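You operate a simulated robot arm through the tools that you are given. There is no shell and no other tool. Be economical: measure what you need, move in short steps, check, and stop when the job is done.

You run a simulated robot arm. Do the job below in one go: nothing can be reset, and whatever is moved stays where it is left.

TASK
Polish the frosted foot of the amber glass block and set it on the dark green mat.
Fine: the drip is running; lift the dust cover and leave it up, switch on, and end with polisher and drip tap off; the other blocks stay frosted. Set down upright: what you pick out.

The check looks at the end state, three seconds after you hand in, the way a careful person would. Anything else that was tipped, shoved, dropped, spilled or broken makes it a failure. A push-on lid holds only when it is set on centred and level and pressed home; a screw cap is set on level and turned clockwise until tight.

THE ROBOT
A 7-joint arm with a two-finger parallel gripper, fixed in place. Base frame: the origin is at the foot of the arm, x ahead of it, y to its left, z up. Lengths are in mm, angles in degrees, forces in N, time in s.
With the tool pointing down near the work surface it reaches from about 360 to 780 mm from the base axis. Its first joint turns from -166.0 to 166.0 degrees. Payload 3.91 kg.
Tool frame: the origin (TCP) lies between the finger pads and is the grasp point; the fingertips stand 30 mm ahead of it; z points along the fingers, y is the line along which they close. The gripper opens to 110 mm. The fingers are 20 mm wide and 10 mm thick; the gripper's body (48 by 112 mm) begins 55 mm behind the TCP.
Orientation is told as [roll, pitch, yaw] about the base's x, y, z axes, in that order, counted from this pose: with the fingers straight down and closing along the base's y, the tool's x points along the base's -x, its y along +y and its z along -z.

THE INTERFACE
- The arm moves only by the tool step_arm. Its argument "steps" is a list of rows, each a list of 2 entries, a list of its own where there are three numbers: the shift along the tool's x, y, z in mm, then the turn, a rotation vector about the tool's x, y, z in degrees. In form: [[[x, y, z], [ax, ay, az]], ...]. A call has 1 to 20 rows; each row shifts and turns the commanded pose from where the row before left it, along the tool's axes as they then stand. "grip" is the finger opening in mm, from 0 to 110, set as the call begins (left out, the last holds). Each row takes 0.2 s and may step no farther than 50 mm and 8.6 degrees from the row before; otherwise, or with a gripper value out of range, the whole call is refused. Where a pose cannot be reached the arm comes as near as it can. A force on the tool above 60 N (or 10 N above the force at the start of the call, whichever is more), or a blocked arm, ends the call early, and 0.2 s more pass. Each finger travels about 153 mm/s and halts on what it meets, pressing with about 45 N; the grip force reading is that of the motor and also rises with nothing between the fingers. The clock runs only during rows and for 0.2 s after the last one: add rows that do not move to give the fingers time. The reply holds the time, the measured pose of the TCP, the force on the tool along the base axes, the opening and the grip force, in the units named above and with some noise, with the torque about the TCP (base axes, N m) and any sound that the robot's microphone picked up, and new pictures: "views" is both (left out), scene, wrist or none.
- Cameras (640 x 400 px; columns grow to the right, rows downward): "scene" is fixed at [399.7, 649.3, 1523.4]; the picture's right is [-1.00, 0.06, 0.00], its down [0.02, 0.40, -0.92] and it looks along [-0.06, -0.91, -0.40] (base axes); focal length 350 px, centre (320, 200). "wrist" rides on the gripper at [77, 7, -115] in the tool frame; the picture's right is [-0.09, 1.00, 0.00], its down [-0.80, -0.07, -0.59] and it looks along [-0.59, -0.05, 0.80] (tool axes); focal length 270 px, centre (320, 200). There is no depth. A picture from a camera that has moved, and an enlarged one, comes with that camera's place and axes in the base frame and with its lens.
- move_column(by): slides the trunk up (or, below 0, down) by that many mm; the arm rides with it, the base frame stays. It gives what a move gives, with no picture.
- close_up(camera, box): a new picture of the part [left, top, right, bottom] of that camera's present view, enlarged. The clock stands still meanwhile.
- hand_in(): hands the job in; it is judged then, once.

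Go step by step. Nothing tells you positions but the pictures and the camera data: compare them with the known pose of the tool, close in by small moves and look again before you grip or let go. The budget is 120 turns and 200 pictures, counting those below and the enlarged ones. Unless the task says otherwise, let go and move clear before handing in, and close with one line.

The tools are called after "Call:" by a JSON object that holds its "method" and its "body". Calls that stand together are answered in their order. step_arm: Moves the arm, as the interface text tells. Its arguments: {"type":"object","properties":{"steps":{"type":"array","items":{"type":"array"}},"grip":{"type":"number"},"views":{"type":"string","enum":["both","scene","wrist","none"]}},"required":["steps"]} The other tools are called the same way: move_column (by) slides the trunk up or down; close_up (camera, box) takes an enlarged picture of a part of a camera's view; hand_in () hands the job in.

At the start:

```text
time_s: 0.0
eef_pos: [112.2, -396.9, 1270.9]
tcp_rot: [0.1, 0.0, 0.1]
wrist_force: [0.6, 0.5, -0.2]
torque: [0.0, -0.01, 0.03]
grip_width: 109.8
grasp_force: 0.0
trunk travel left (down, up): [-575.0, 35.0]
```

scene: 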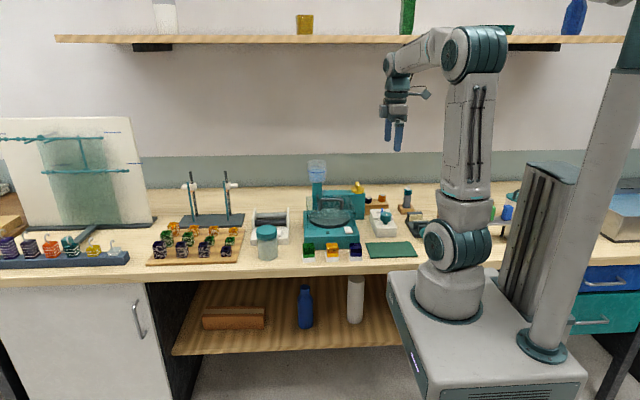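
wrist: 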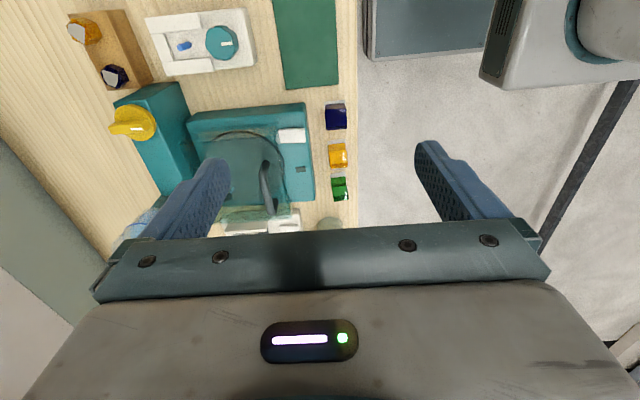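

I see a bench with a polisher with a dust cover, three blocks (green, amber, blue) in front of it, and a green mat. I'll look closer first.

Call:
{"method": "close_up", "body": {"camera": "scene", "box": [240, 150, 440, 275]}}

Call:
{"method": "close_up", "body": {"camera": "wrist", "box": [60, 0, 380, 240]}}

```text
3.20 times, centred on (340, 212) of scene
camera zoom: at [399.7, 649.3, 1523.4], right [-1.0, 0.06, 0.0], down [0.02, 0.4, -0.92], along [-0.06, -0.91, -0.4], focal length 1121 px, centre (256, 160)
```

zoom: 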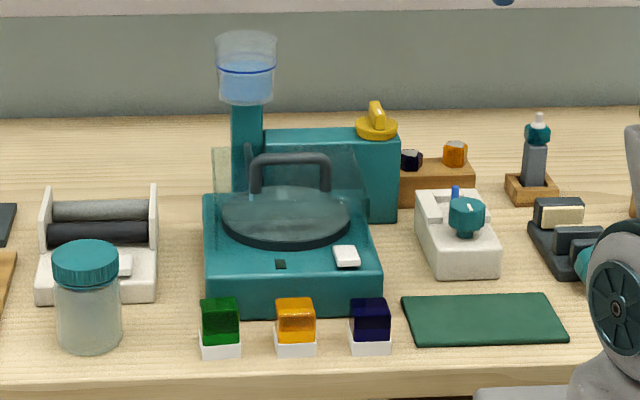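

```text
1.67 times, centred on (220, 120) of wrist
camera zoom: at [35.9, -390.3, 1385.7], right [0.09, 1.0, 0.0], down [0.8, -0.07, 0.59], along [0.59, -0.05, -0.8], focal length 450 px, centre (487, 333)
```

zoom: 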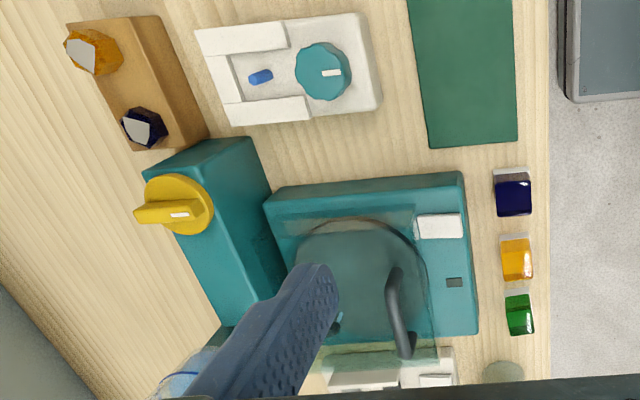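

Bench is around z≈850; the polisher around (290,-555). I'll move over for a better view.

Call:
{"method": "step_arm", "body": {"steps": [[[0, -40, 0], [0, 0, 0]], [[0, -40, 0], [0, 0, 0]], [[0, -40, 0], [0, 0, 0]], [[0, -20, 30], [0, 0, 0]], [[0, 0, 30], [0, 0, 0]], [[0, 0, 0], [0, 0, 0]]]}}

```text
time_s: 1.4
eef_pos: [114.8, -536.1, 1210.2]
tcp_rot: [0.0, 0.0, -0.1]
wrist_force: [0.7, 0.4, -0.2]
torque: [0.02, -0.02, -0.03]
grip_width: 110.2
grasp_force: 0.1
trunk travel left (down, up): [-575.0, 35.0]
camera wrist: at [37.5, -530.5, 1325.0], right [0.09, 1.0, 0.0], down [0.8, -0.07, 0.59], along [0.59, -0.05, -0.8], focal length 270 px, centre (320, 200)
```

scene: 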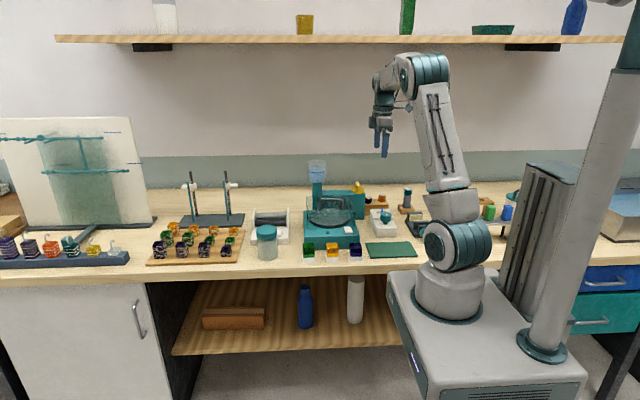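
wrist: 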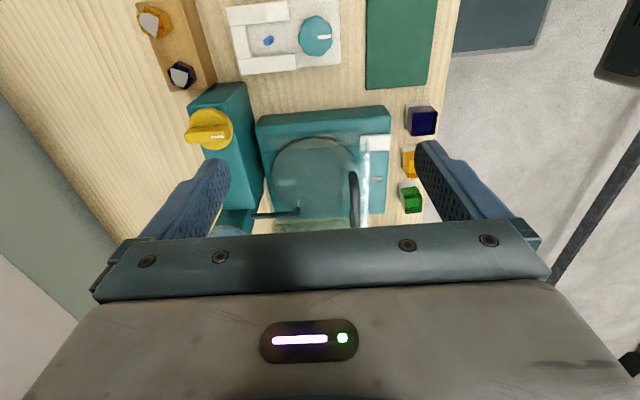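

Call:
{"method": "close_up", "body": {"camera": "wrist", "box": [180, 70, 440, 240]}}

Call:
{"method": "close_up", "body": {"camera": "scene", "box": [290, 150, 380, 260]}}

```text
2.35 times, centred on (310, 155) of wrist
camera zoom: at [37.5, -530.5, 1325.0], right [0.09, 1.0, 0.0], down [0.8, -0.07, 0.59], along [0.59, -0.05, -0.8], focal length 636 px, centre (344, 306)
```

zoom: 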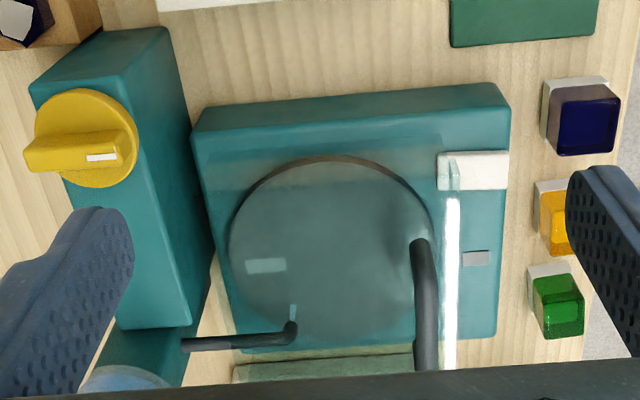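

```text
3.64 times, centred on (335, 205) of scene
camera zoom: at [399.7, 649.3, 1523.4], right [-1.0, 0.06, 0.0], down [0.02, 0.4, -0.92], along [-0.06, -0.91, -0.4], focal length 1274 px, centre (266, 182)
```

zoom: 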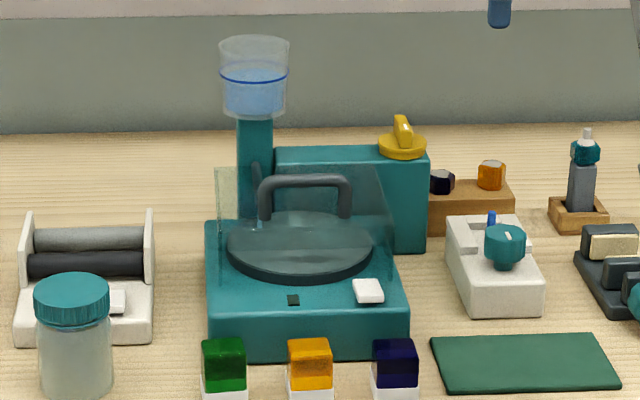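

Yellow knob is the drip tap with a spout over the wheel; the white rocker is the switch. I need a lower side view to understand the cover.

Call:
{"method": "step_arm", "body": {"steps": [[[40, 0, 20], [0, 0, 0]], [[40, 0, 25], [0, 0, 0]], [[20, 0, 40], [0, 0, 0]], [[0, 0, 40], [0, 0, 0]], [[0, 0, 0], [0, -8, 0]], [[0, 0, 0], [0, -8, 0]], [[0, 0, 0], [0, 0, 0]]], "views": "wrist"}}

```text
time_s: 3.0
eef_pos: [9.8, -534.8, 1084.0]
tcp_rot: [0.0, -16.1, 0.0]
wrist_force: [-0.3, 0.5, 0.1]
torque: [0.01, 0.01, -0.02]
grip_width: 109.9
grasp_force: 0.0
trunk travel left (down, up): [-575.0, 35.0]
camera wrist: at [-95.4, -529.2, 1174.3], right [0.08, 1.0, 0.02], down [0.6, -0.07, 0.79], along [0.79, -0.05, -0.61], focal length 270 px, centre (320, 200)
```

wrist: 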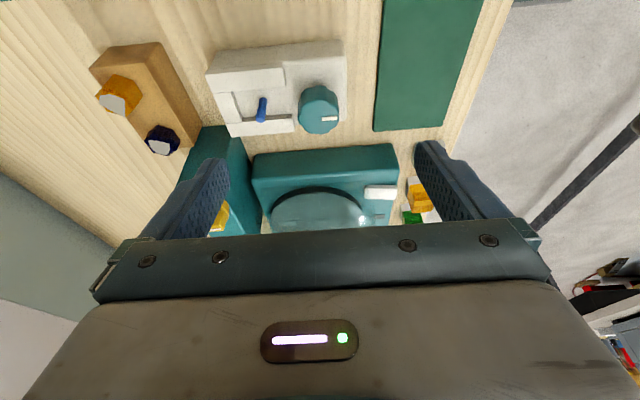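

The picture's bottom is "up" here and the palm blocks it; I'll tilt the tool further for a side-on view.

Call:
{"method": "step_arm", "body": {"steps": [[[0, 0, 0], [0, -8, 0]], [[0, 0, 0], [0, -8, 0]], [[0, 0, 0], [0, -8, 0]], [[0, 0, 0], [0, -8, 0]], [[0, 0, 0], [0, -8, 0]], [[0, 0, 0], [0, 0, 0]]], "views": "wrist"}}

Call:
{"method": "close_up", "body": {"camera": "wrist", "box": [180, 60, 440, 240]}}

```text
time_s: 4.4
eef_pos: [12.6, -535.9, 1085.5]
tcp_rot: [-0.1, -56.1, -0.1]
wrist_force: [-0.4, 0.1, 0.6]
torque: [0.04, 0.02, -0.02]
grip_width: 109.9
grasp_force: 0.1
trunk travel left (down, up): [-575.0, 35.0]
camera wrist: at [-124.6, -529.6, 1086.8], right [0.05, 1.0, 0.07], down [-0.05, -0.07, 1.0], along [1.0, -0.05, 0.04], focal length 270 px, centre (320, 200)
```

wrist: 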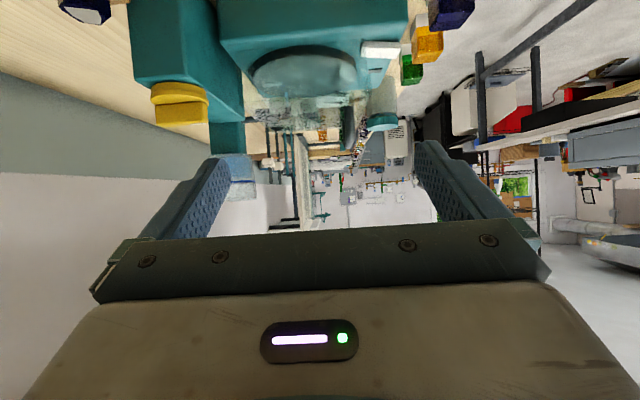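

```text
2.22 times, centred on (310, 150) of wrist
camera zoom: at [-124.6, -529.6, 1086.8], right [0.05, 1.0, 0.07], down [-0.05, -0.07, 1.0], along [1.0, -0.05, 0.04], focal length 601 px, centre (342, 311)
```

zoom: 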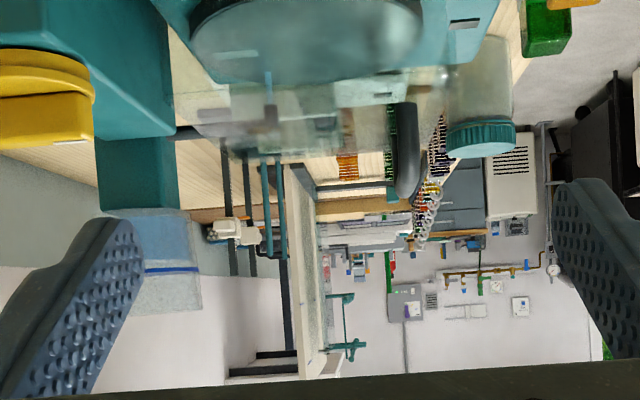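

The cover is a clear box hinged at the rear, with a bar handle along x near its front, about (275,-505,1020). I'll straighten the tool and go above the handle.

Call:
{"method": "step_arm", "body": {"steps": [[[0, 0, -20], [0, 8, 0]], [[0, 0, -20], [0, 8, 0]], [[0, 0, -20], [0, 8, 0]], [[0, 0, 0], [0, 8, 0]], [[0, 0, 0], [0, 8, 0]], [[0, 0, 0], [0, 8, 0]], [[0, 0, 0], [0, 8, 0]], [[0, 0, 0], [0, 0, 0]]], "views": "none"}}

```text
time_s: 6.2
eef_pos: [-31.7, -536.1, 1125.1]
tcp_rot: [0.0, 0.0, -0.1]
wrist_force: [-0.3, 0.3, 0.1]
torque: [-0.03, 0.01, 0.04]
grip_width: 110.0
grasp_force: 0.0
trunk travel left (down, up): [-575.0, 35.0]
```

Now over the handle.

Call:
{"method": "step_arm", "body": {"steps": [[[-45, 0, -25], [0, 0, 0]], [[-45, 5, 0], [0, 0, 0]], [[-45, 5, 0], [0, 0, 0]], [[-45, 5, 0], [0, 0, 0]], [[-45, 5, 0], [0, 0, 0]], [[-45, 5, 0], [0, 0, 0]], [[-30, 5, 0], [0, 0, 0]], [[0, 0, 0], [0, 0, 0]]]}}

Call:
{"method": "close_up", "body": {"camera": "wrist", "box": [160, 60, 480, 260]}}

Call:
{"method": "close_up", "body": {"camera": "scene", "box": [290, 120, 390, 260]}}

```text
refused: row 1 steps farther than a row can; nothing moved
```

```text
2.00 times, centred on (320, 160) of wrist
camera zoom: at [-108.2, -529.6, 1241.8], right [0.09, 1.0, 0.0], down [0.8, -0.07, 0.59], along [0.59, -0.05, -0.81], focal length 541 px, centre (320, 280)
```

zoom: 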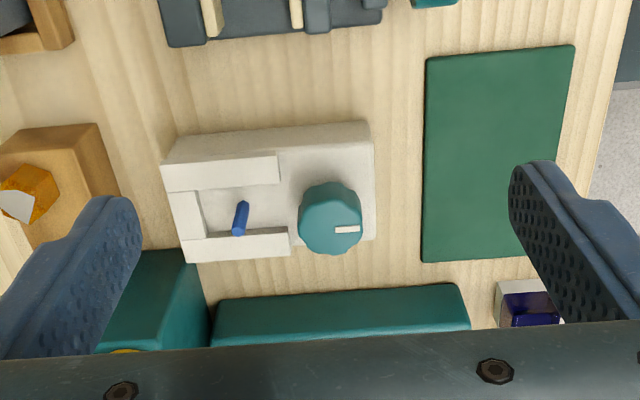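

```text
2.86 times, centred on (340, 190) of scene
camera zoom: at [399.7, 649.3, 1523.4], right [-1.0, 0.06, 0.0], down [0.02, 0.4, -0.92], along [-0.06, -0.91, -0.4], focal length 1001 px, centre (263, 229)
```

zoom: 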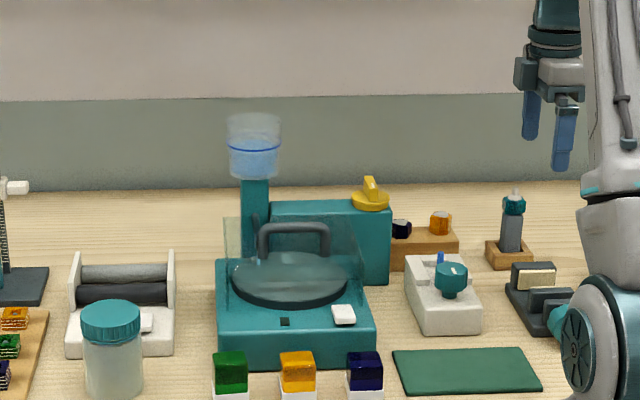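

The first row was too long; repeating with shorter rows.

Call:
{"method": "step_arm", "body": {"steps": [[[-40, 0, -25], [0, 0, 0]], [[-45, 5, 0], [0, 0, 0]], [[-45, 5, 0], [0, 0, 0]], [[-45, 5, 0], [0, 0, 0]], [[-45, 5, 0], [0, 0, 0]], [[-45, 5, 0], [0, 0, 0]], [[-40, 5, 0], [0, 0, 0]], [[0, 0, 0], [0, 0, 0]]]}}

Call:
{"method": "close_up", "body": {"camera": "wrist", "box": [160, 60, 480, 260]}}

Call:
{"method": "close_up", "body": {"camera": "scene", "box": [290, 120, 390, 260]}}

```text
time_s: 8.0
eef_pos: [274.5, -503.6, 1150.5]
tcp_rot: [0.0, 0.0, -0.1]
wrist_force: [1.4, 0.5, 1.1]
torque: [0.0, 0.01, 0.0]
grip_width: 109.9
grasp_force: 0.0
trunk travel left (down, up): [-575.0, 35.0]
camera wrist: at [197.5, -498.6, 1265.5], right [0.09, 1.0, 0.0], down [0.8, -0.07, 0.59], along [0.59, -0.05, -0.8], focal length 270 px, centre (320, 200)
```

scene: 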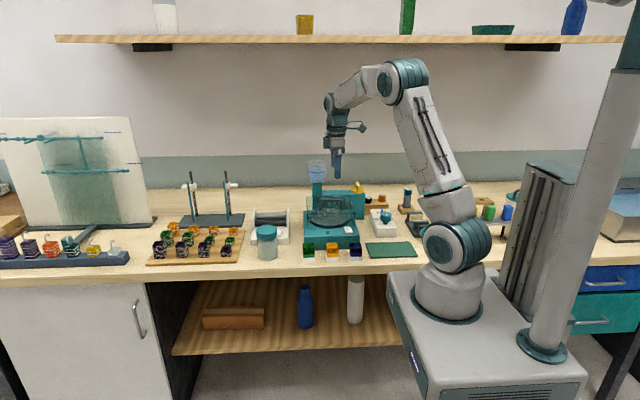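
wrist: 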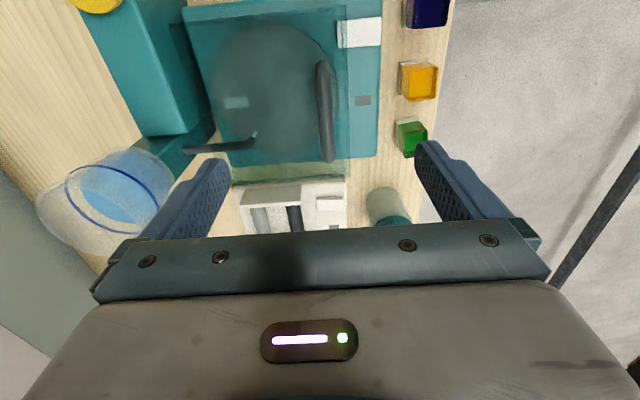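

```text
2.00 times, centred on (320, 160) of wrist
camera zoom: at [197.5, -498.6, 1265.5], right [0.09, 1.0, 0.0], down [0.8, -0.07, 0.59], along [0.59, -0.05, -0.8], focal length 541 px, centre (320, 280)
```

zoom: 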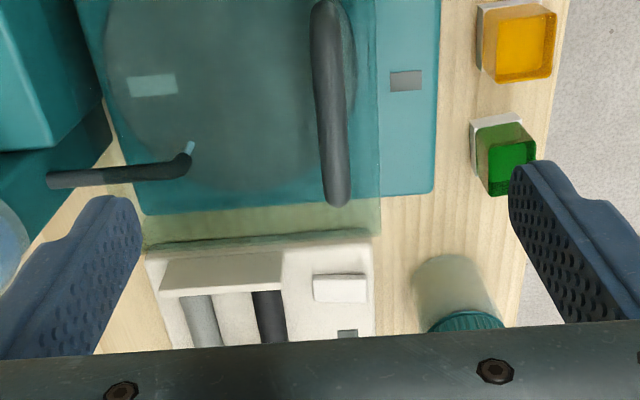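

```text
2.86 times, centred on (340, 190) of scene
camera zoom: at [399.7, 649.3, 1523.4], right [-1.0, 0.06, 0.0], down [0.02, 0.4, -0.92], along [-0.06, -0.91, -0.4], focal length 1001 px, centre (263, 229)
```

zoom: 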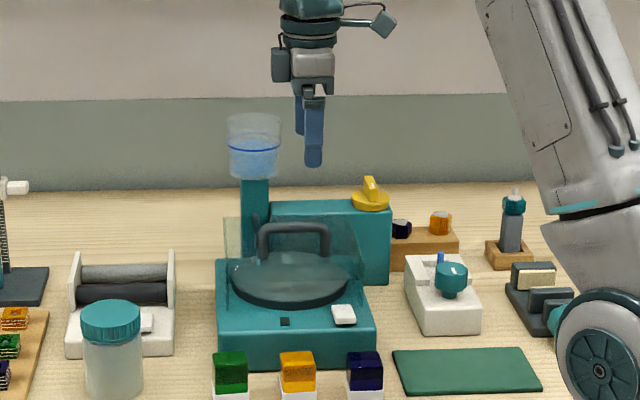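

Bar spans x≈238–328 at y≈-500, top z≈1030. Descend partway with a narrower opening and look.

Call:
{"method": "step_arm", "body": {"steps": [[[-8, 3, 40], [0, 0, 0]], [[0, 0, 40], [0, 0, 0]], [[0, 0, 15], [0, 0, 0]], [[0, 0, 0], [0, 0, 0]]], "grip": 60}}

Call:
{"method": "close_up", "body": {"camera": "wrist", "box": [160, 60, 480, 260]}}

Call:
{"method": "close_up", "body": {"camera": "scene", "box": [290, 150, 370, 250]}}

```text
time_s: 9.0
eef_pos: [280.9, -501.7, 1052.6]
tcp_rot: [0.0, 0.0, 0.0]
wrist_force: [-0.4, -0.1, -0.4]
torque: [0.02, -0.03, -0.02]
grip_width: 60.0
grasp_force: 0.0
trunk travel left (down, up): [-575.0, 35.0]
camera wrist: at [204.2, -495.4, 1168.8], right [0.09, 1.0, 0.0], down [0.8, -0.07, 0.59], along [0.59, -0.05, -0.8], focal length 270 px, centre (320, 200)
```

scene: 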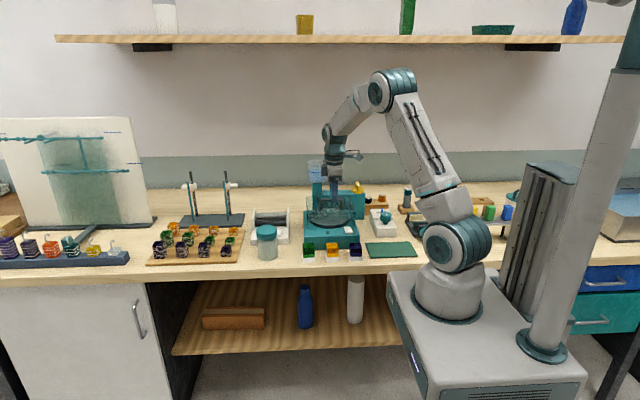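
wrist: 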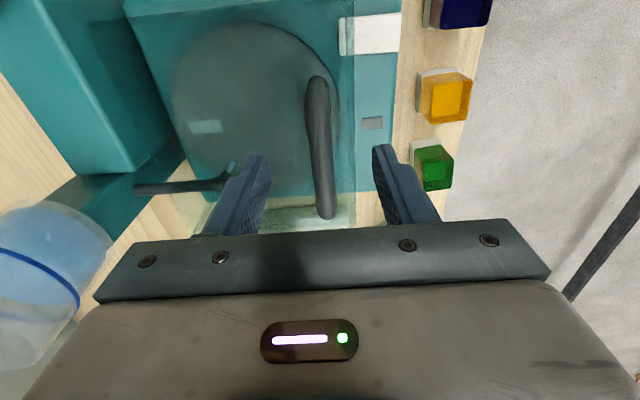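

```text
2.00 times, centred on (320, 160) of wrist
camera zoom: at [204.2, -495.4, 1168.8], right [0.09, 1.0, 0.0], down [0.8, -0.07, 0.59], along [0.59, -0.05, -0.8], focal length 541 px, centre (320, 280)
```

zoom: 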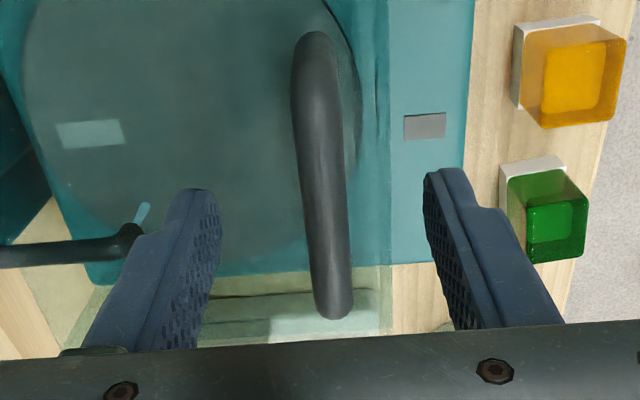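

```text
4.00 times, centred on (330, 200) of scene
camera zoom: at [399.7, 649.3, 1523.4], right [-1.0, 0.06, 0.0], down [0.02, 0.4, -0.92], along [-0.06, -0.91, -0.4], focal length 1401 px, centre (280, 200)
```

zoom: 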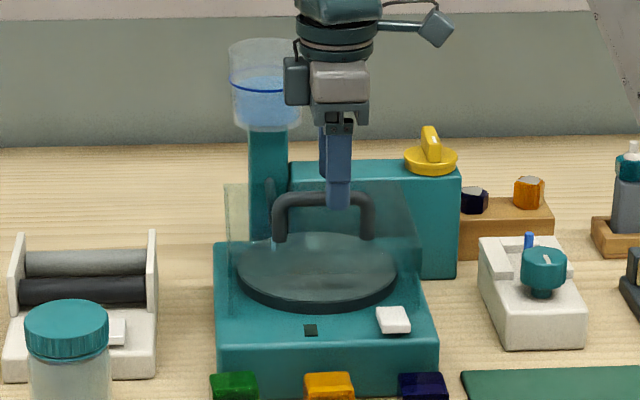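

Bar is centered between fingers. Descend to about TCP z=1016 and close gently.

Call:
{"method": "step_arm", "body": {"steps": [[[0, 0, 12], [0, 0, 0]], [[0, 0, 12], [0, 0, 0]], [[0, 0, 12], [0, 0, 0]], [[0, 0, 0], [0, 0, 0]]], "views": "wrist"}}

Call:
{"method": "close_up", "body": {"camera": "scene", "box": [290, 150, 370, 250]}}

```text
time_s: 10.0
eef_pos: [282.0, -503.2, 1017.0]
tcp_rot: [0.0, 0.0, 0.1]
wrist_force: [0.3, -1.1, 0.2]
torque: [-0.02, 0.01, 0.02]
grip_width: 60.1
grasp_force: 0.1
trunk travel left (down, up): [-575.0, 35.0]
camera wrist: at [204.6, -497.0, 1132.8], right [0.09, 1.0, 0.0], down [0.8, -0.07, 0.59], along [0.59, -0.05, -0.8], focal length 270 px, centre (320, 200)
```

wrist: 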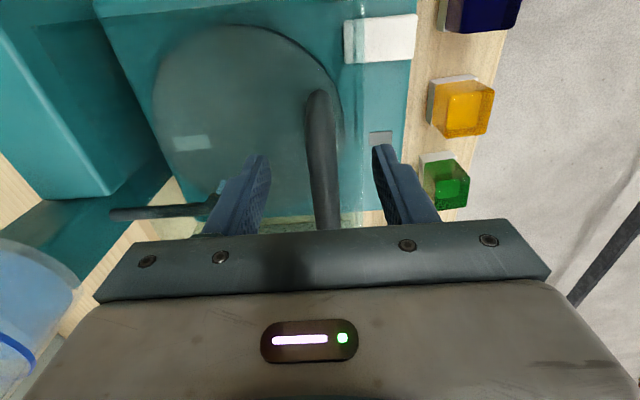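

```text
4.00 times, centred on (330, 200) of scene
camera zoom: at [399.7, 649.3, 1523.4], right [-1.0, 0.06, 0.0], down [0.02, 0.4, -0.92], along [-0.06, -0.91, -0.4], focal length 1401 px, centre (280, 200)
```

zoom: 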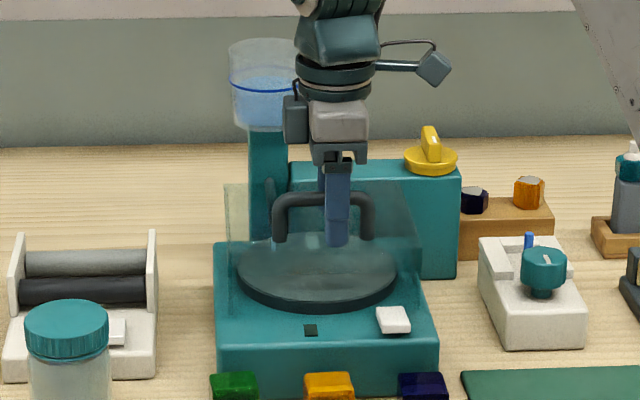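

Close on the bar.

Call:
{"method": "step_arm", "body": {"steps": [[[0, 0, 0], [0, 0, 0]], [[0, 0, 0], [0, 0, 0]], [[0, 0, 0], [0, 0, 0]]], "grip": 0, "views": "wrist"}}

```text
time_s: 10.8
eef_pos: [282.2, -500.6, 1017.5]
tcp_rot: [0.0, 0.0, -0.1]
wrist_force: [-3.3, 14.4, 2.2]
torque: [0.12, 0.35, 0.02]
grip_width: 13.3
grasp_force: 44.8
trunk travel left (down, up): [-575.0, 35.0]
camera wrist: at [204.6, -494.8, 1133.5], right [0.09, 1.0, 0.0], down [0.8, -0.07, 0.59], along [0.59, -0.05, -0.8], focal length 270 px, centre (320, 200)
```

wrist: 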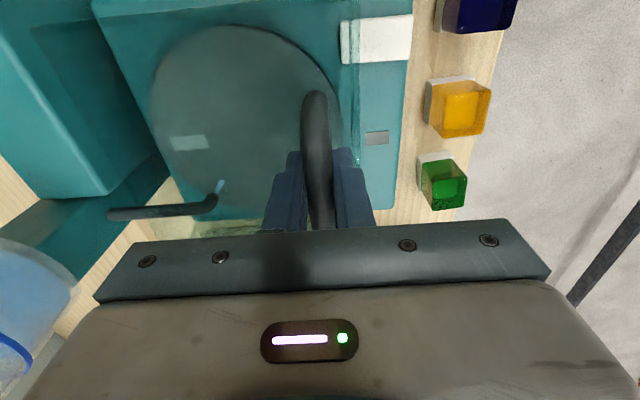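

Gripped (13 mm bar). Test lift: small up and slightly back, reading forces.

Call:
{"method": "step_arm", "body": {"steps": [[[0, 0, -3], [0, 0, 0]], [[0, 0, -3], [0, 0, 0]], [[0, -1, -3], [0, 0, 0]], [[0, 0, 0], [0, 0, 0]]], "views": "wrist"}}

```text
time_s: 11.8
eef_pos: [281.3, -503.6, 1029.2]
tcp_rot: [-0.2, 0.0, 0.1]
wrist_force: [0.0, 7.2, 0.9]
torque: [0.01, 0.18, 0.08]
grip_width: 13.5
grasp_force: 45.7
trunk travel left (down, up): [-575.0, 35.0]
camera wrist: at [204.5, -497.9, 1144.0], right [0.09, 1.0, 0.0], down [0.8, -0.07, 0.59], along [0.59, -0.05, -0.8], focal length 270 px, centre (320, 200)
```

wrist: 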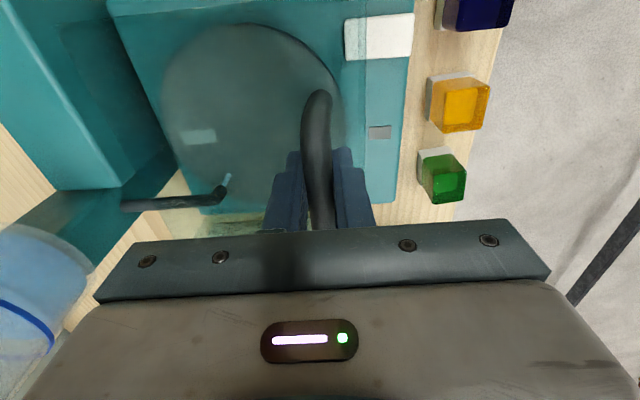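

Call:
{"method": "step_arm", "body": {"steps": [[[0, -1, -6], [0, 0, 0]], [[0, -1, -6], [0, 0, 0]], [[0, -2, -6], [0, 0, 0]], [[0, 0, 0], [0, 0, 0]]], "views": "wrist"}}

Call:
{"method": "close_up", "body": {"camera": "scene", "box": [290, 150, 370, 250]}}

```text
time_s: 12.8
eef_pos: [281.4, -509.6, 1044.9]
tcp_rot: [-0.1, -0.1, -0.1]
wrist_force: [4.4, -9.4, -6.2]
torque: [0.03, -0.4, 0.15]
grip_width: 13.3
grasp_force: 45.1
trunk travel left (down, up): [-575.0, 35.0]
camera wrist: at [204.6, -504.6, 1159.5], right [0.09, 1.0, 0.0], down [0.8, -0.07, 0.59], along [0.59, -0.05, -0.8], focal length 270 px, centre (320, 200)
```

wrist: 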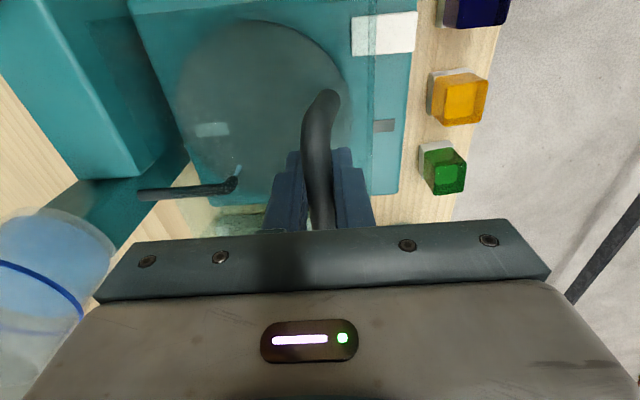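

```text
4.00 times, centred on (330, 200) of scene
camera zoom: at [399.7, 649.3, 1523.4], right [-1.0, 0.06, 0.0], down [0.02, 0.4, -0.92], along [-0.06, -0.91, -0.4], focal length 1401 px, centre (280, 200)
```

zoom: 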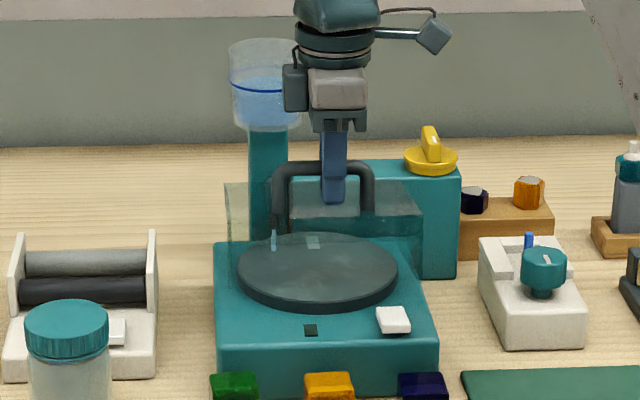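

The cover is swinging up about a rear hinge near (y≈-640, z≈978). Continue along the arc.

Call:
{"method": "step_arm", "body": {"steps": [[[0, -7, -10.8], [0, 0, 0]], [[0, -7, -10.8], [0, 0, 0]], [[0, -8.5, -9.5], [0, 0, 0]], [[0, -8.5, -9.5], [0, 0, 0]], [[0, 0, 0], [0, 0, 0]]], "views": "none"}}

Call:
{"method": "close_up", "body": {"camera": "scene", "box": [290, 130, 370, 250]}}

```text
time_s: 14.0
eef_pos: [282.3, -540.2, 1085.5]
tcp_rot: [0.1, 0.1, 0.0]
wrist_force: [-0.8, -0.2, -4.9]
torque: [0.15, 0.21, 0.36]
grip_width: 13.5
grasp_force: 44.7
trunk travel left (down, up): [-575.0, 35.0]
```

```text
3.33 times, centred on (330, 190) of scene
camera zoom: at [399.7, 649.3, 1523.4], right [-1.0, 0.06, 0.0], down [0.02, 0.4, -0.92], along [-0.06, -0.91, -0.4], focal length 1168 px, centre (287, 233)
```

zoom: 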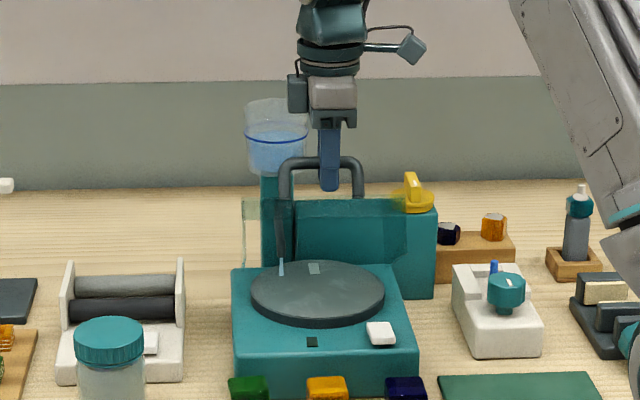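

Call:
{"method": "step_arm", "body": {"steps": [[[0, -10, -7.8], [0, 0, 0]], [[0, -10, -7.8], [0, 0, 0]], [[0, -11.2, -6], [0, 0, 0]], [[0, -11.2, -6], [0, 0, 0]], [[0, 0, 0], [0, 0, 0]]], "views": "none"}}

Call:
{"method": "close_up", "body": {"camera": "scene", "box": [290, 130, 370, 250]}}

```text
time_s: 15.2
eef_pos: [281.4, -580.9, 1113.2]
tcp_rot: [0.0, -0.1, 0.0]
wrist_force: [5.5, -1.6, -7.6]
torque: [0.09, -0.48, 0.62]
grip_width: 13.4
grasp_force: 45.3
trunk travel left (down, up): [-575.0, 35.0]
```

```text
3.33 times, centred on (330, 190) of scene
camera zoom: at [399.7, 649.3, 1523.4], right [-1.0, 0.06, 0.0], down [0.02, 0.4, -0.92], along [-0.06, -0.91, -0.4], focal length 1168 px, centre (287, 233)
```

zoom: 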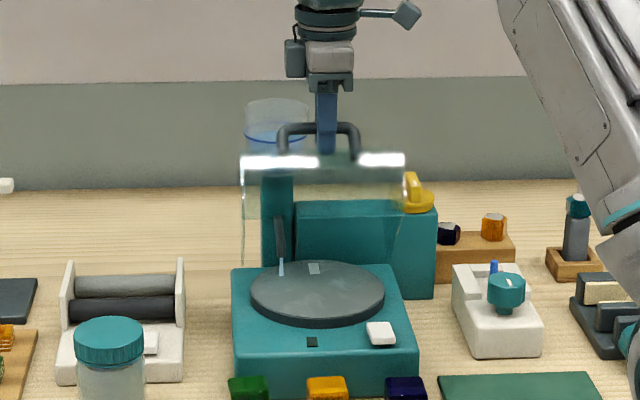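

Call:
{"method": "step_arm", "body": {"steps": [[[0, -12, -4], [0, 0, 0]], [[0, -12, -4], [0, 0, 0]], [[0, -12.5, -1.8], [0, 0, 0]], [[0, -12.5, -1.8], [0, 0, 0]], [[0, 0, 0], [0, 0, 0]]], "views": "wrist"}}

Call:
{"method": "close_up", "body": {"camera": "scene", "box": [290, 110, 390, 250]}}

```text
time_s: 16.4
eef_pos: [280.6, -630.1, 1123.1]
tcp_rot: [0.1, 0.0, 0.1]
wrist_force: [0.9, -0.6, -8.3]
torque: [0.04, -0.35, 0.69]
grip_width: 13.5
grasp_force: 44.7
trunk travel left (down, up): [-575.0, 35.0]
camera wrist: at [204.4, -625.4, 1239.4], right [0.09, 1.0, 0.0], down [0.8, -0.07, 0.59], along [0.59, -0.05, -0.8], focal length 270 px, centre (320, 200)
```

wrist: 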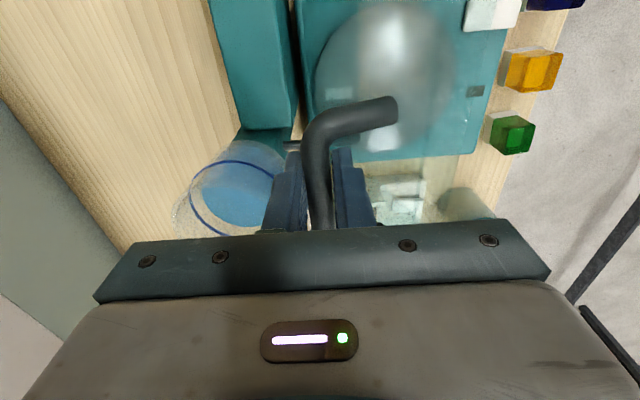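

```text
2.86 times, centred on (340, 180) of scene
camera zoom: at [399.7, 649.3, 1523.4], right [-1.0, 0.06, 0.0], down [0.02, 0.4, -0.92], along [-0.06, -0.91, -0.4], focal length 1001 px, centre (263, 257)
```

zoom: 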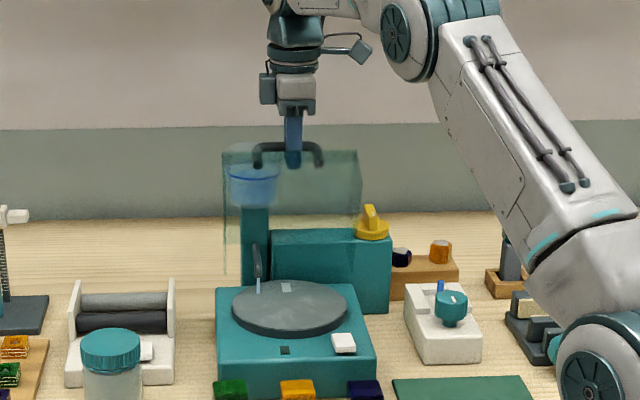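

Continue slightly past vertical, watching for a stop.

Call:
{"method": "step_arm", "body": {"steps": [[[0, -8, 0.2], [0, 0, 0]], [[0, -8, 0.3], [0, 0, 0]], [[0, -8, 0.5], [0, 0, 0]], [[0, 0, 0], [0, 0, 0]]], "views": "wrist"}}

```text
time_s: 17.4
eef_pos: [280.9, -654.7, 1124.1]
tcp_rot: [0.1, 0.1, -0.1]
wrist_force: [-4.0, 1.6, -16.1]
torque: [-0.01, -0.26, 0.91]
grip_width: 13.7
grasp_force: 45.1
trunk travel left (down, up): [-575.0, 35.0]
camera wrist: at [204.5, -649.6, 1239.5], right [0.09, 1.0, 0.0], down [0.8, -0.07, 0.59], along [0.59, -0.05, -0.81], focal length 270 px, centre (320, 200)
```

wrist: 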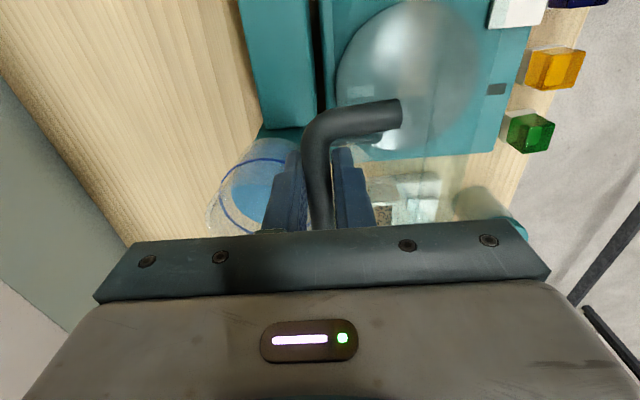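

Call:
{"method": "step_arm", "body": {"steps": [[[0, -8, 2.5], [0, 0, 0]], [[0, -8, 3], [0, 0, 0]], [[0, -6, 2.5], [0, 0, 0]], [[0, 0, 0], [0, 0, 0]]], "views": "wrist"}}

Call:
{"method": "close_up", "body": {"camera": "scene", "box": [290, 110, 390, 250]}}

```text
time_s: 18.4
eef_pos: [281.0, -669.0, 1122.1]
tcp_rot: [-0.6, -0.4, 0.0]
wrist_force: [6.5, 2.4, 28.9]
torque: [-0.02, 0.49, 0.78]
grip_width: 13.7
grasp_force: 44.9
out of reach, approached as far as the arm can: row 3
trunk travel left (down, up): [-575.0, 35.0]
camera wrist: at [203.7, -663.1, 1236.8], right [0.09, 1.0, -0.01], down [0.8, -0.06, 0.6], along [0.6, -0.06, -0.8], focal length 270 px, centre (320, 200)
```

wrist: 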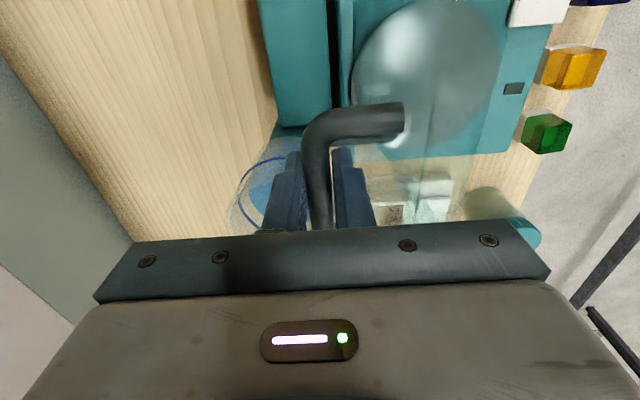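

```text
2.86 times, centred on (340, 180) of scene
camera zoom: at [399.7, 649.3, 1523.4], right [-1.0, 0.06, 0.0], down [0.02, 0.4, -0.92], along [-0.06, -0.91, -0.4], focal length 1001 px, centre (263, 257)
```

zoom: 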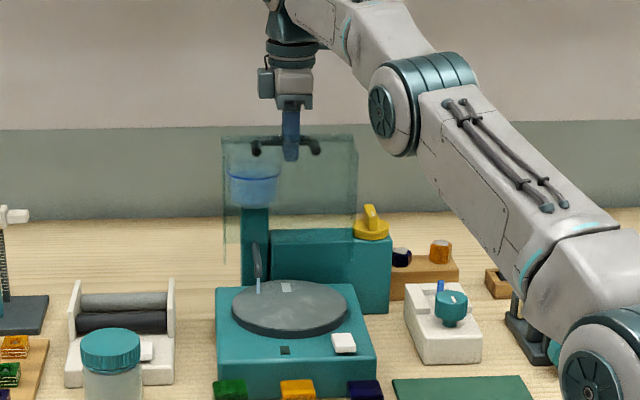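

At the arm's reach limit with the cover about vertical. I'll loosen the fingers into a cage around the bar, tilt the tool a little outward, and raise the trunk slightly.

Call:
{"method": "step_arm", "body": {"steps": [[[0, 6, -4], [0, 0, 0]], [[0, 0, 0], [8, 0, 0]], [[0, 0, 0], [0, 0, 0]]], "grip": 22, "views": "wrist"}}

Call:
{"method": "move_column", "body": {"by": 12}}

Call:
{"method": "close_up", "body": {"camera": "scene", "box": [290, 110, 390, 250]}}

```text
time_s: 19.2
eef_pos: [279.3, -665.6, 1118.6]
tcp_rot: [-8.1, 0.1, -0.1]
wrist_force: [-0.2, 1.4, 1.2]
torque: [-0.02, 0.02, 0.03]
grip_width: 22.3
grasp_force: 0.1
trunk travel left (down, up): [-575.0, 35.0]
camera wrist: at [202.6, -644.1, 1231.6], right [0.09, 0.99, -0.14], down [0.8, 0.01, 0.6], along [0.59, -0.17, -0.79], focal length 270 px, centre (320, 200)
```

wrist: 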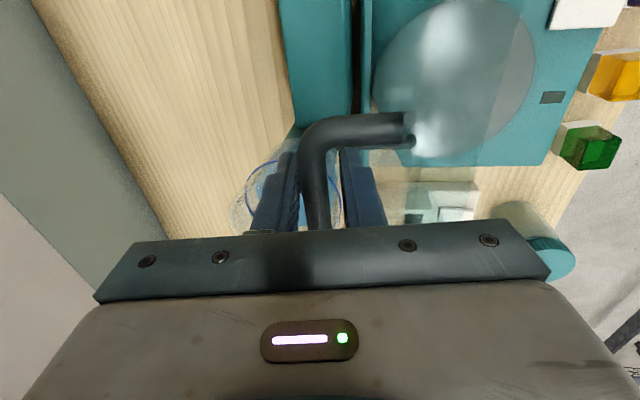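

```text
time_s: 19.8
eef_pos: [280.0, -665.4, 1130.5]
tcp_rot: [-8.1, 0.0, 0.0]
wrist_force: [0.0, 0.0, -0.7]
torque: [-0.01, -0.02, -0.01]
grip_width: 22.0
grasp_force: 0.1
trunk travel left (down, up): [-587.0, 23.0]
```

```text
2.86 times, centred on (340, 180) of scene
camera zoom: at [399.7, 649.3, 1523.4], right [-1.0, 0.06, 0.0], down [0.02, 0.4, -0.92], along [-0.06, -0.91, -0.4], focal length 1001 px, centre (263, 257)
```

zoom: 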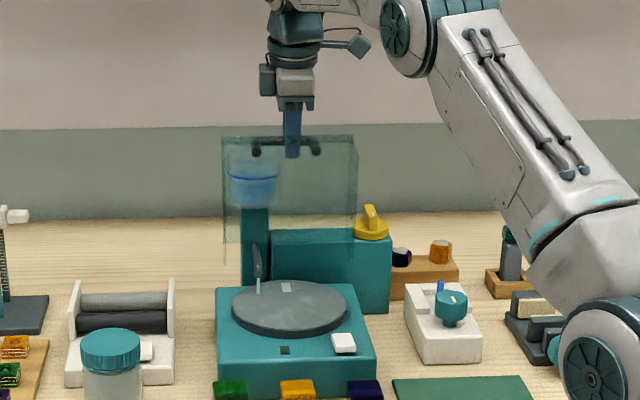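

The cover already holds by itself. Nudge it a bit further back to find the stop.

Call:
{"method": "step_arm", "body": {"steps": [[[0, -7, 10], [0, 0, 0]], [[0, -7, 2], [0, 0, 0]], [[0, -7, 2], [0, 0, 0]], [[0, 0, 0], [0, 0, 0]]], "views": "wrist"}}

Call:
{"method": "close_up", "body": {"camera": "scene", "box": [290, 110, 390, 250]}}

```text
time_s: 20.9
eef_pos: [279.2, -681.0, 1118.2]
tcp_rot: [-6.8, 0.1, -0.2]
wrist_force: [2.0, 28.3, 4.8]
torque: [0.2, -0.3, 0.25]
grip_width: 36.4
grasp_force: 14.5
trunk travel left (down, up): [-587.0, 23.0]
stopped in row 4: the force on the tool passed its limit at 60 N (the readings are from after the stop); the commanded pose is now the measured one
camera wrist: at [202.2, -662.2, 1232.8], right [0.09, 0.99, -0.12], down [0.8, 0.0, 0.6], along [0.59, -0.15, -0.79], focal length 270 px, centre (320, 200)
```

wrist: 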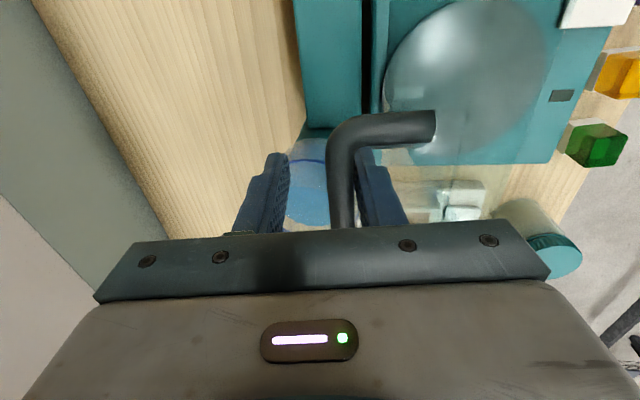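

```text
2.86 times, centred on (340, 180) of scene
camera zoom: at [399.7, 649.3, 1523.4], right [-1.0, 0.06, 0.0], down [0.02, 0.4, -0.92], along [-0.06, -0.91, -0.4], focal length 1001 px, centre (263, 257)
```

zoom: 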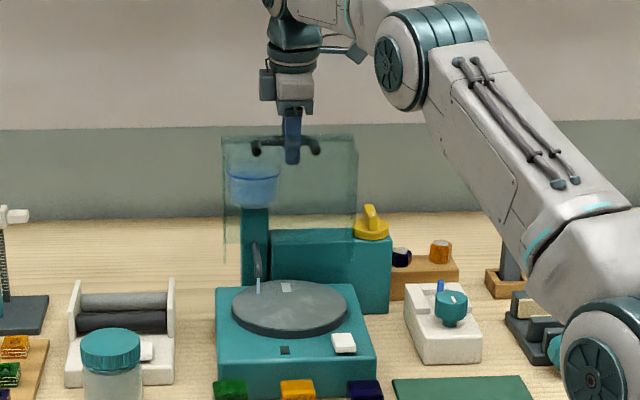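

The cover is at its stop and stays. Back off the pressure, straighten, and withdraw upward.

Call:
{"method": "step_arm", "body": {"steps": [[[0, 9, 0], [0, 0, 0]], [[0, 0, 0], [-6.9, 0, 0]], [[0, 0, -20], [0, 0, 0]], [[0, 0, -20], [0, 0, 0]], [[0, 0, -20], [0, 0, 0]], [[0, 0, 0], [0, 0, 0]]], "grip": 30, "views": "wrist"}}

Call:
{"method": "close_up", "body": {"camera": "scene", "box": [290, 110, 390, 250]}}

```text
time_s: 22.3
eef_pos: [276.9, -658.7, 1172.3]
tcp_rot: [-0.1, 0.1, -0.3]
wrist_force: [0.1, -0.8, -0.2]
torque: [-0.05, 0.02, 0.01]
grip_width: 30.0
grasp_force: 0.1
out of reach, approached as far as the arm can: row 4, 5
trunk travel left (down, up): [-587.0, 23.0]
camera wrist: at [199.8, -652.6, 1287.8], right [0.09, 1.0, 0.0], down [0.8, -0.07, 0.59], along [0.59, -0.06, -0.81], focal length 270 px, centre (320, 200)
```

wrist: 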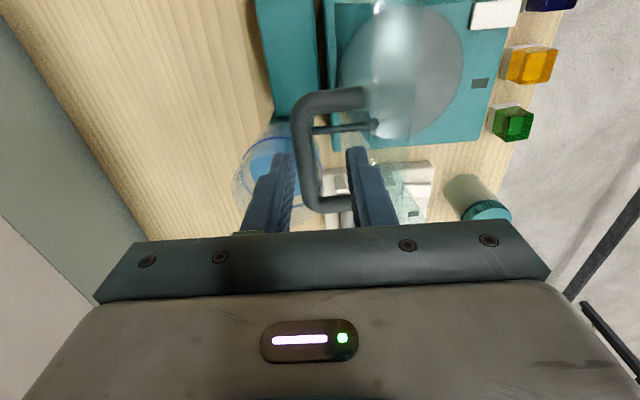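

```text
2.86 times, centred on (340, 180) of scene
camera zoom: at [399.7, 649.3, 1523.4], right [-1.0, 0.06, 0.0], down [0.02, 0.4, -0.92], along [-0.06, -0.91, -0.4], focal length 1001 px, centre (263, 257)
```

zoom: 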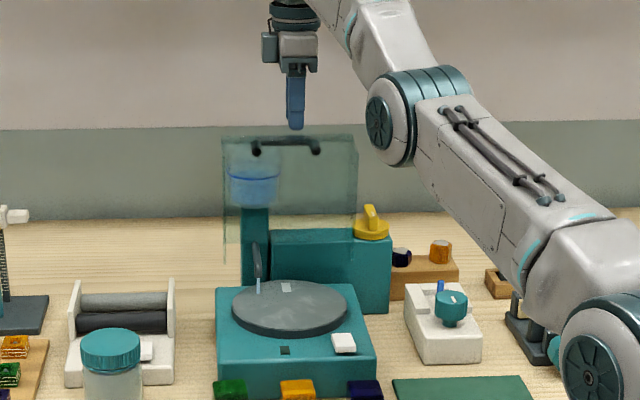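

Call:
{"method": "move_column", "body": {"by": 23}}

Call:
{"method": "close_up", "body": {"camera": "wrist", "box": [220, 60, 480, 240]}}

```text
time_s: 22.9
eef_pos: [275.1, -658.9, 1195.2]
tcp_rot: [-0.1, 0.1, -0.2]
wrist_force: [-0.2, -0.8, 0.0]
torque: [0.01, 0.01, -0.03]
grip_width: 30.0
grasp_force: 0.2
trunk travel left (down, up): [-610.0, 0.0]
```

```text
2.22 times, centred on (350, 150) of wrist
camera zoom: at [199.9, -652.8, 1310.6], right [0.09, 1.0, 0.0], down [0.8, -0.07, 0.59], along [0.59, -0.06, -0.81], focal length 601 px, centre (253, 311)
```

zoom: 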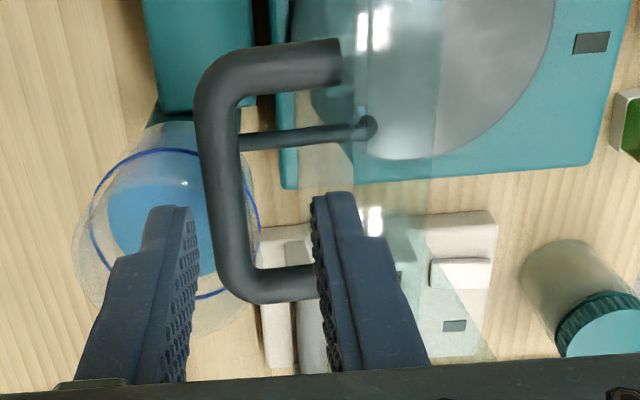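

Fingertips clear the cover's edge by ~20 mm. Retreat forward (+y).

Call:
{"method": "step_arm", "body": {"steps": [[[0, 25, -5], [0, 0, 0]], [[0, 40, 0], [0, 0, 0]], [[0, 40, 0], [0, 0, 0]], [[0, 40, 0], [0, 0, 0]], [[0, 40, 0], [0, 0, 0]], [[0, 0, 0], [0, 0, 0]]]}}

```text
time_s: 24.4
eef_pos: [333.0, -608.8, 1258.5]
tcp_rot: [0.0, 0.1, -0.1]
wrist_force: [0.1, -0.5, -0.7]
torque: [0.0, 0.01, 0.0]
grip_width: 30.1
grasp_force: 0.1
out of reach, approached as far as the arm can: row 1, 2, 3, 4, 5
trunk travel left (down, up): [-610.0, 0.0]
camera wrist: at [257.0, -602.7, 1374.8], right [0.09, 1.0, 0.0], down [0.8, -0.07, 0.59], along [0.59, -0.05, -0.81], focal length 270 px, centre (320, 200)
```

scene: 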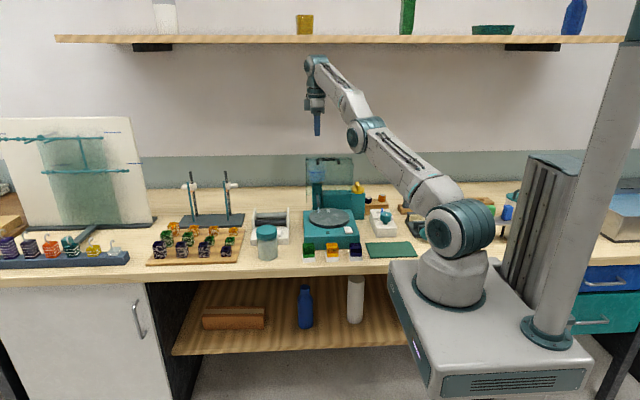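
wrist: 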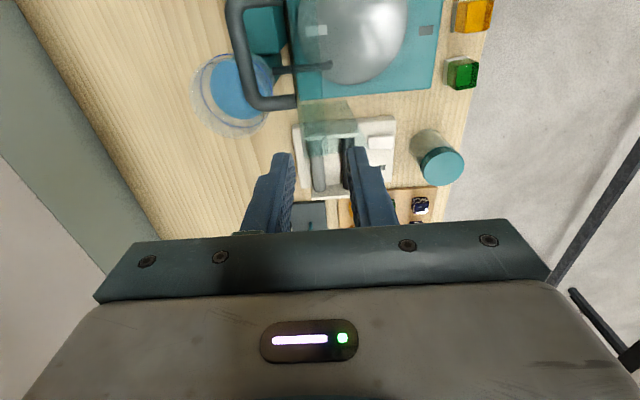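

Arm is straining at full reach; bring it down and inward.

Call:
{"method": "step_arm", "body": {"steps": [[[0, 20, 40], [0, 0, 0]], [[0, 20, 40], [0, 0, 0]], [[0, 0, 0], [0, 0, 0]]], "views": "none"}}

```text
time_s: 25.1
eef_pos: [360.2, -620.4, 1201.7]
tcp_rot: [0.0, 0.1, -0.1]
wrist_force: [-0.3, 0.4, 0.2]
torque: [0.02, -0.05, -0.02]
grip_width: 30.0
grasp_force: 0.2
out of reach, approached as far as the arm can: row 1, 2
trunk travel left (down, up): [-610.0, 0.0]
```

Call:
{"method": "step_arm", "body": {"steps": [[[15, 26, 0], [0, 0, 0]], [[15, 26, 0], [0, 0, 0]], [[0, 0, 0], [0, 0, 0]]], "views": "scene"}}

```text
time_s: 25.9
eef_pos: [351.6, -617.4, 1220.7]
tcp_rot: [-0.1, 0.1, -0.1]
wrist_force: [0.0, 0.2, -0.2]
torque: [0.05, -0.04, 0.0]
grip_width: 30.2
grasp_force: 0.1
out of reach, approached as far as the arm can: row 1, 2
trunk travel left (down, up): [-610.0, 0.0]
```

scene: 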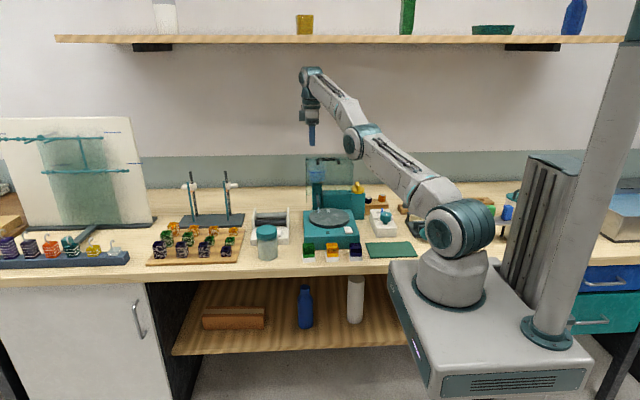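

Call:
{"method": "step_arm", "body": {"steps": [[[0, 0, 40], [0, 0, 0]], [[0, 0, 40], [0, 0, 0]], [[10, 20, 20], [0, 0, 0]], [[10, 20, 20], [0, 0, 0]], [[10, 20, 20], [0, 0, 0]], [[10, 20, 20], [0, 0, 0]], [[0, 0, 0], [0, 0, 0]], [[0, 0, 0], [0, 0, 0]]], "views": "scene"}}

```text
time_s: 26.6
eef_pos: [363.8, -636.6, 1168.9]
tcp_rot: [-1.5, -0.7, -0.1]
wrist_force: [-4.3, 8.8, 26.0]
torque: [0.81, 0.36, -0.08]
grip_width: 35.0
grasp_force: 4.2
out of reach, approached as far as the arm can: row 1, 2, 3
trunk travel left (down, up): [-610.0, 0.0]
stopped in row 3: the force on the tool passed its limit at 69 N (the readings are from after the stop); the commanded pose is now the measured one
```

scene: 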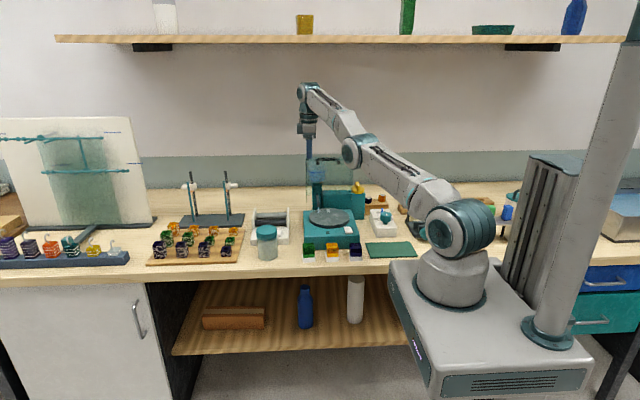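

I touched the cover's top edge; back straight up.

Call:
{"method": "step_arm", "body": {"steps": [[[0, 0, -15], [0, 0, 0]], [[0, 0, -20], [0, 0, 0]], [[0, 0, 0], [0, 0, 0]]], "views": "wrist"}}

Call:
{"method": "close_up", "body": {"camera": "scene", "box": [270, 70, 390, 250]}}

```text
time_s: 27.4
eef_pos: [363.9, -628.4, 1195.4]
tcp_rot: [-1.1, -0.3, 0.0]
wrist_force: [-0.5, -0.5, 0.0]
torque: [0.0, 0.01, -0.01]
grip_width: 30.1
grasp_force: 0.1
out of reach, approached as far as the arm can: row 2
trunk travel left (down, up): [-610.0, 0.0]
camera wrist: at [286.0, -620.0, 1310.7], right [0.09, 1.0, -0.02], down [0.8, -0.06, 0.6], along [0.6, -0.07, -0.8], focal length 270 px, centre (320, 200)
```

wrist: 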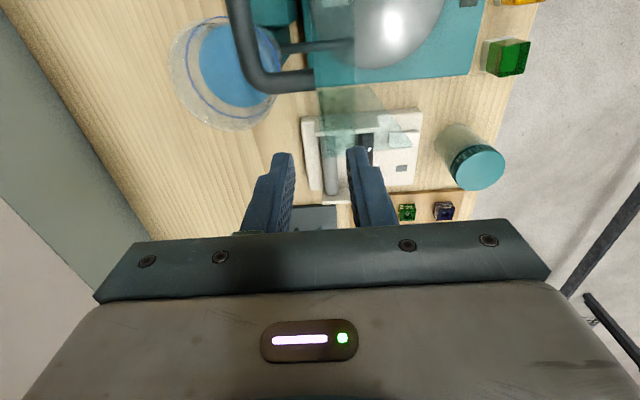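

```text
2.22 times, centred on (330, 160) of scene
camera zoom: at [399.7, 649.3, 1523.4], right [-1.0, 0.06, 0.0], down [0.02, 0.4, -0.92], along [-0.06, -0.91, -0.4], focal length 778 px, centre (298, 289)
```

zoom: 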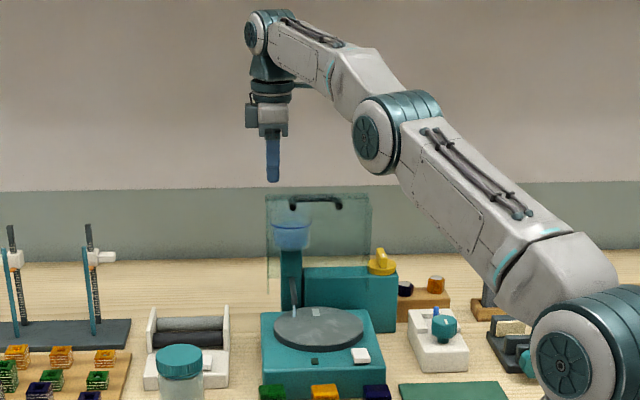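

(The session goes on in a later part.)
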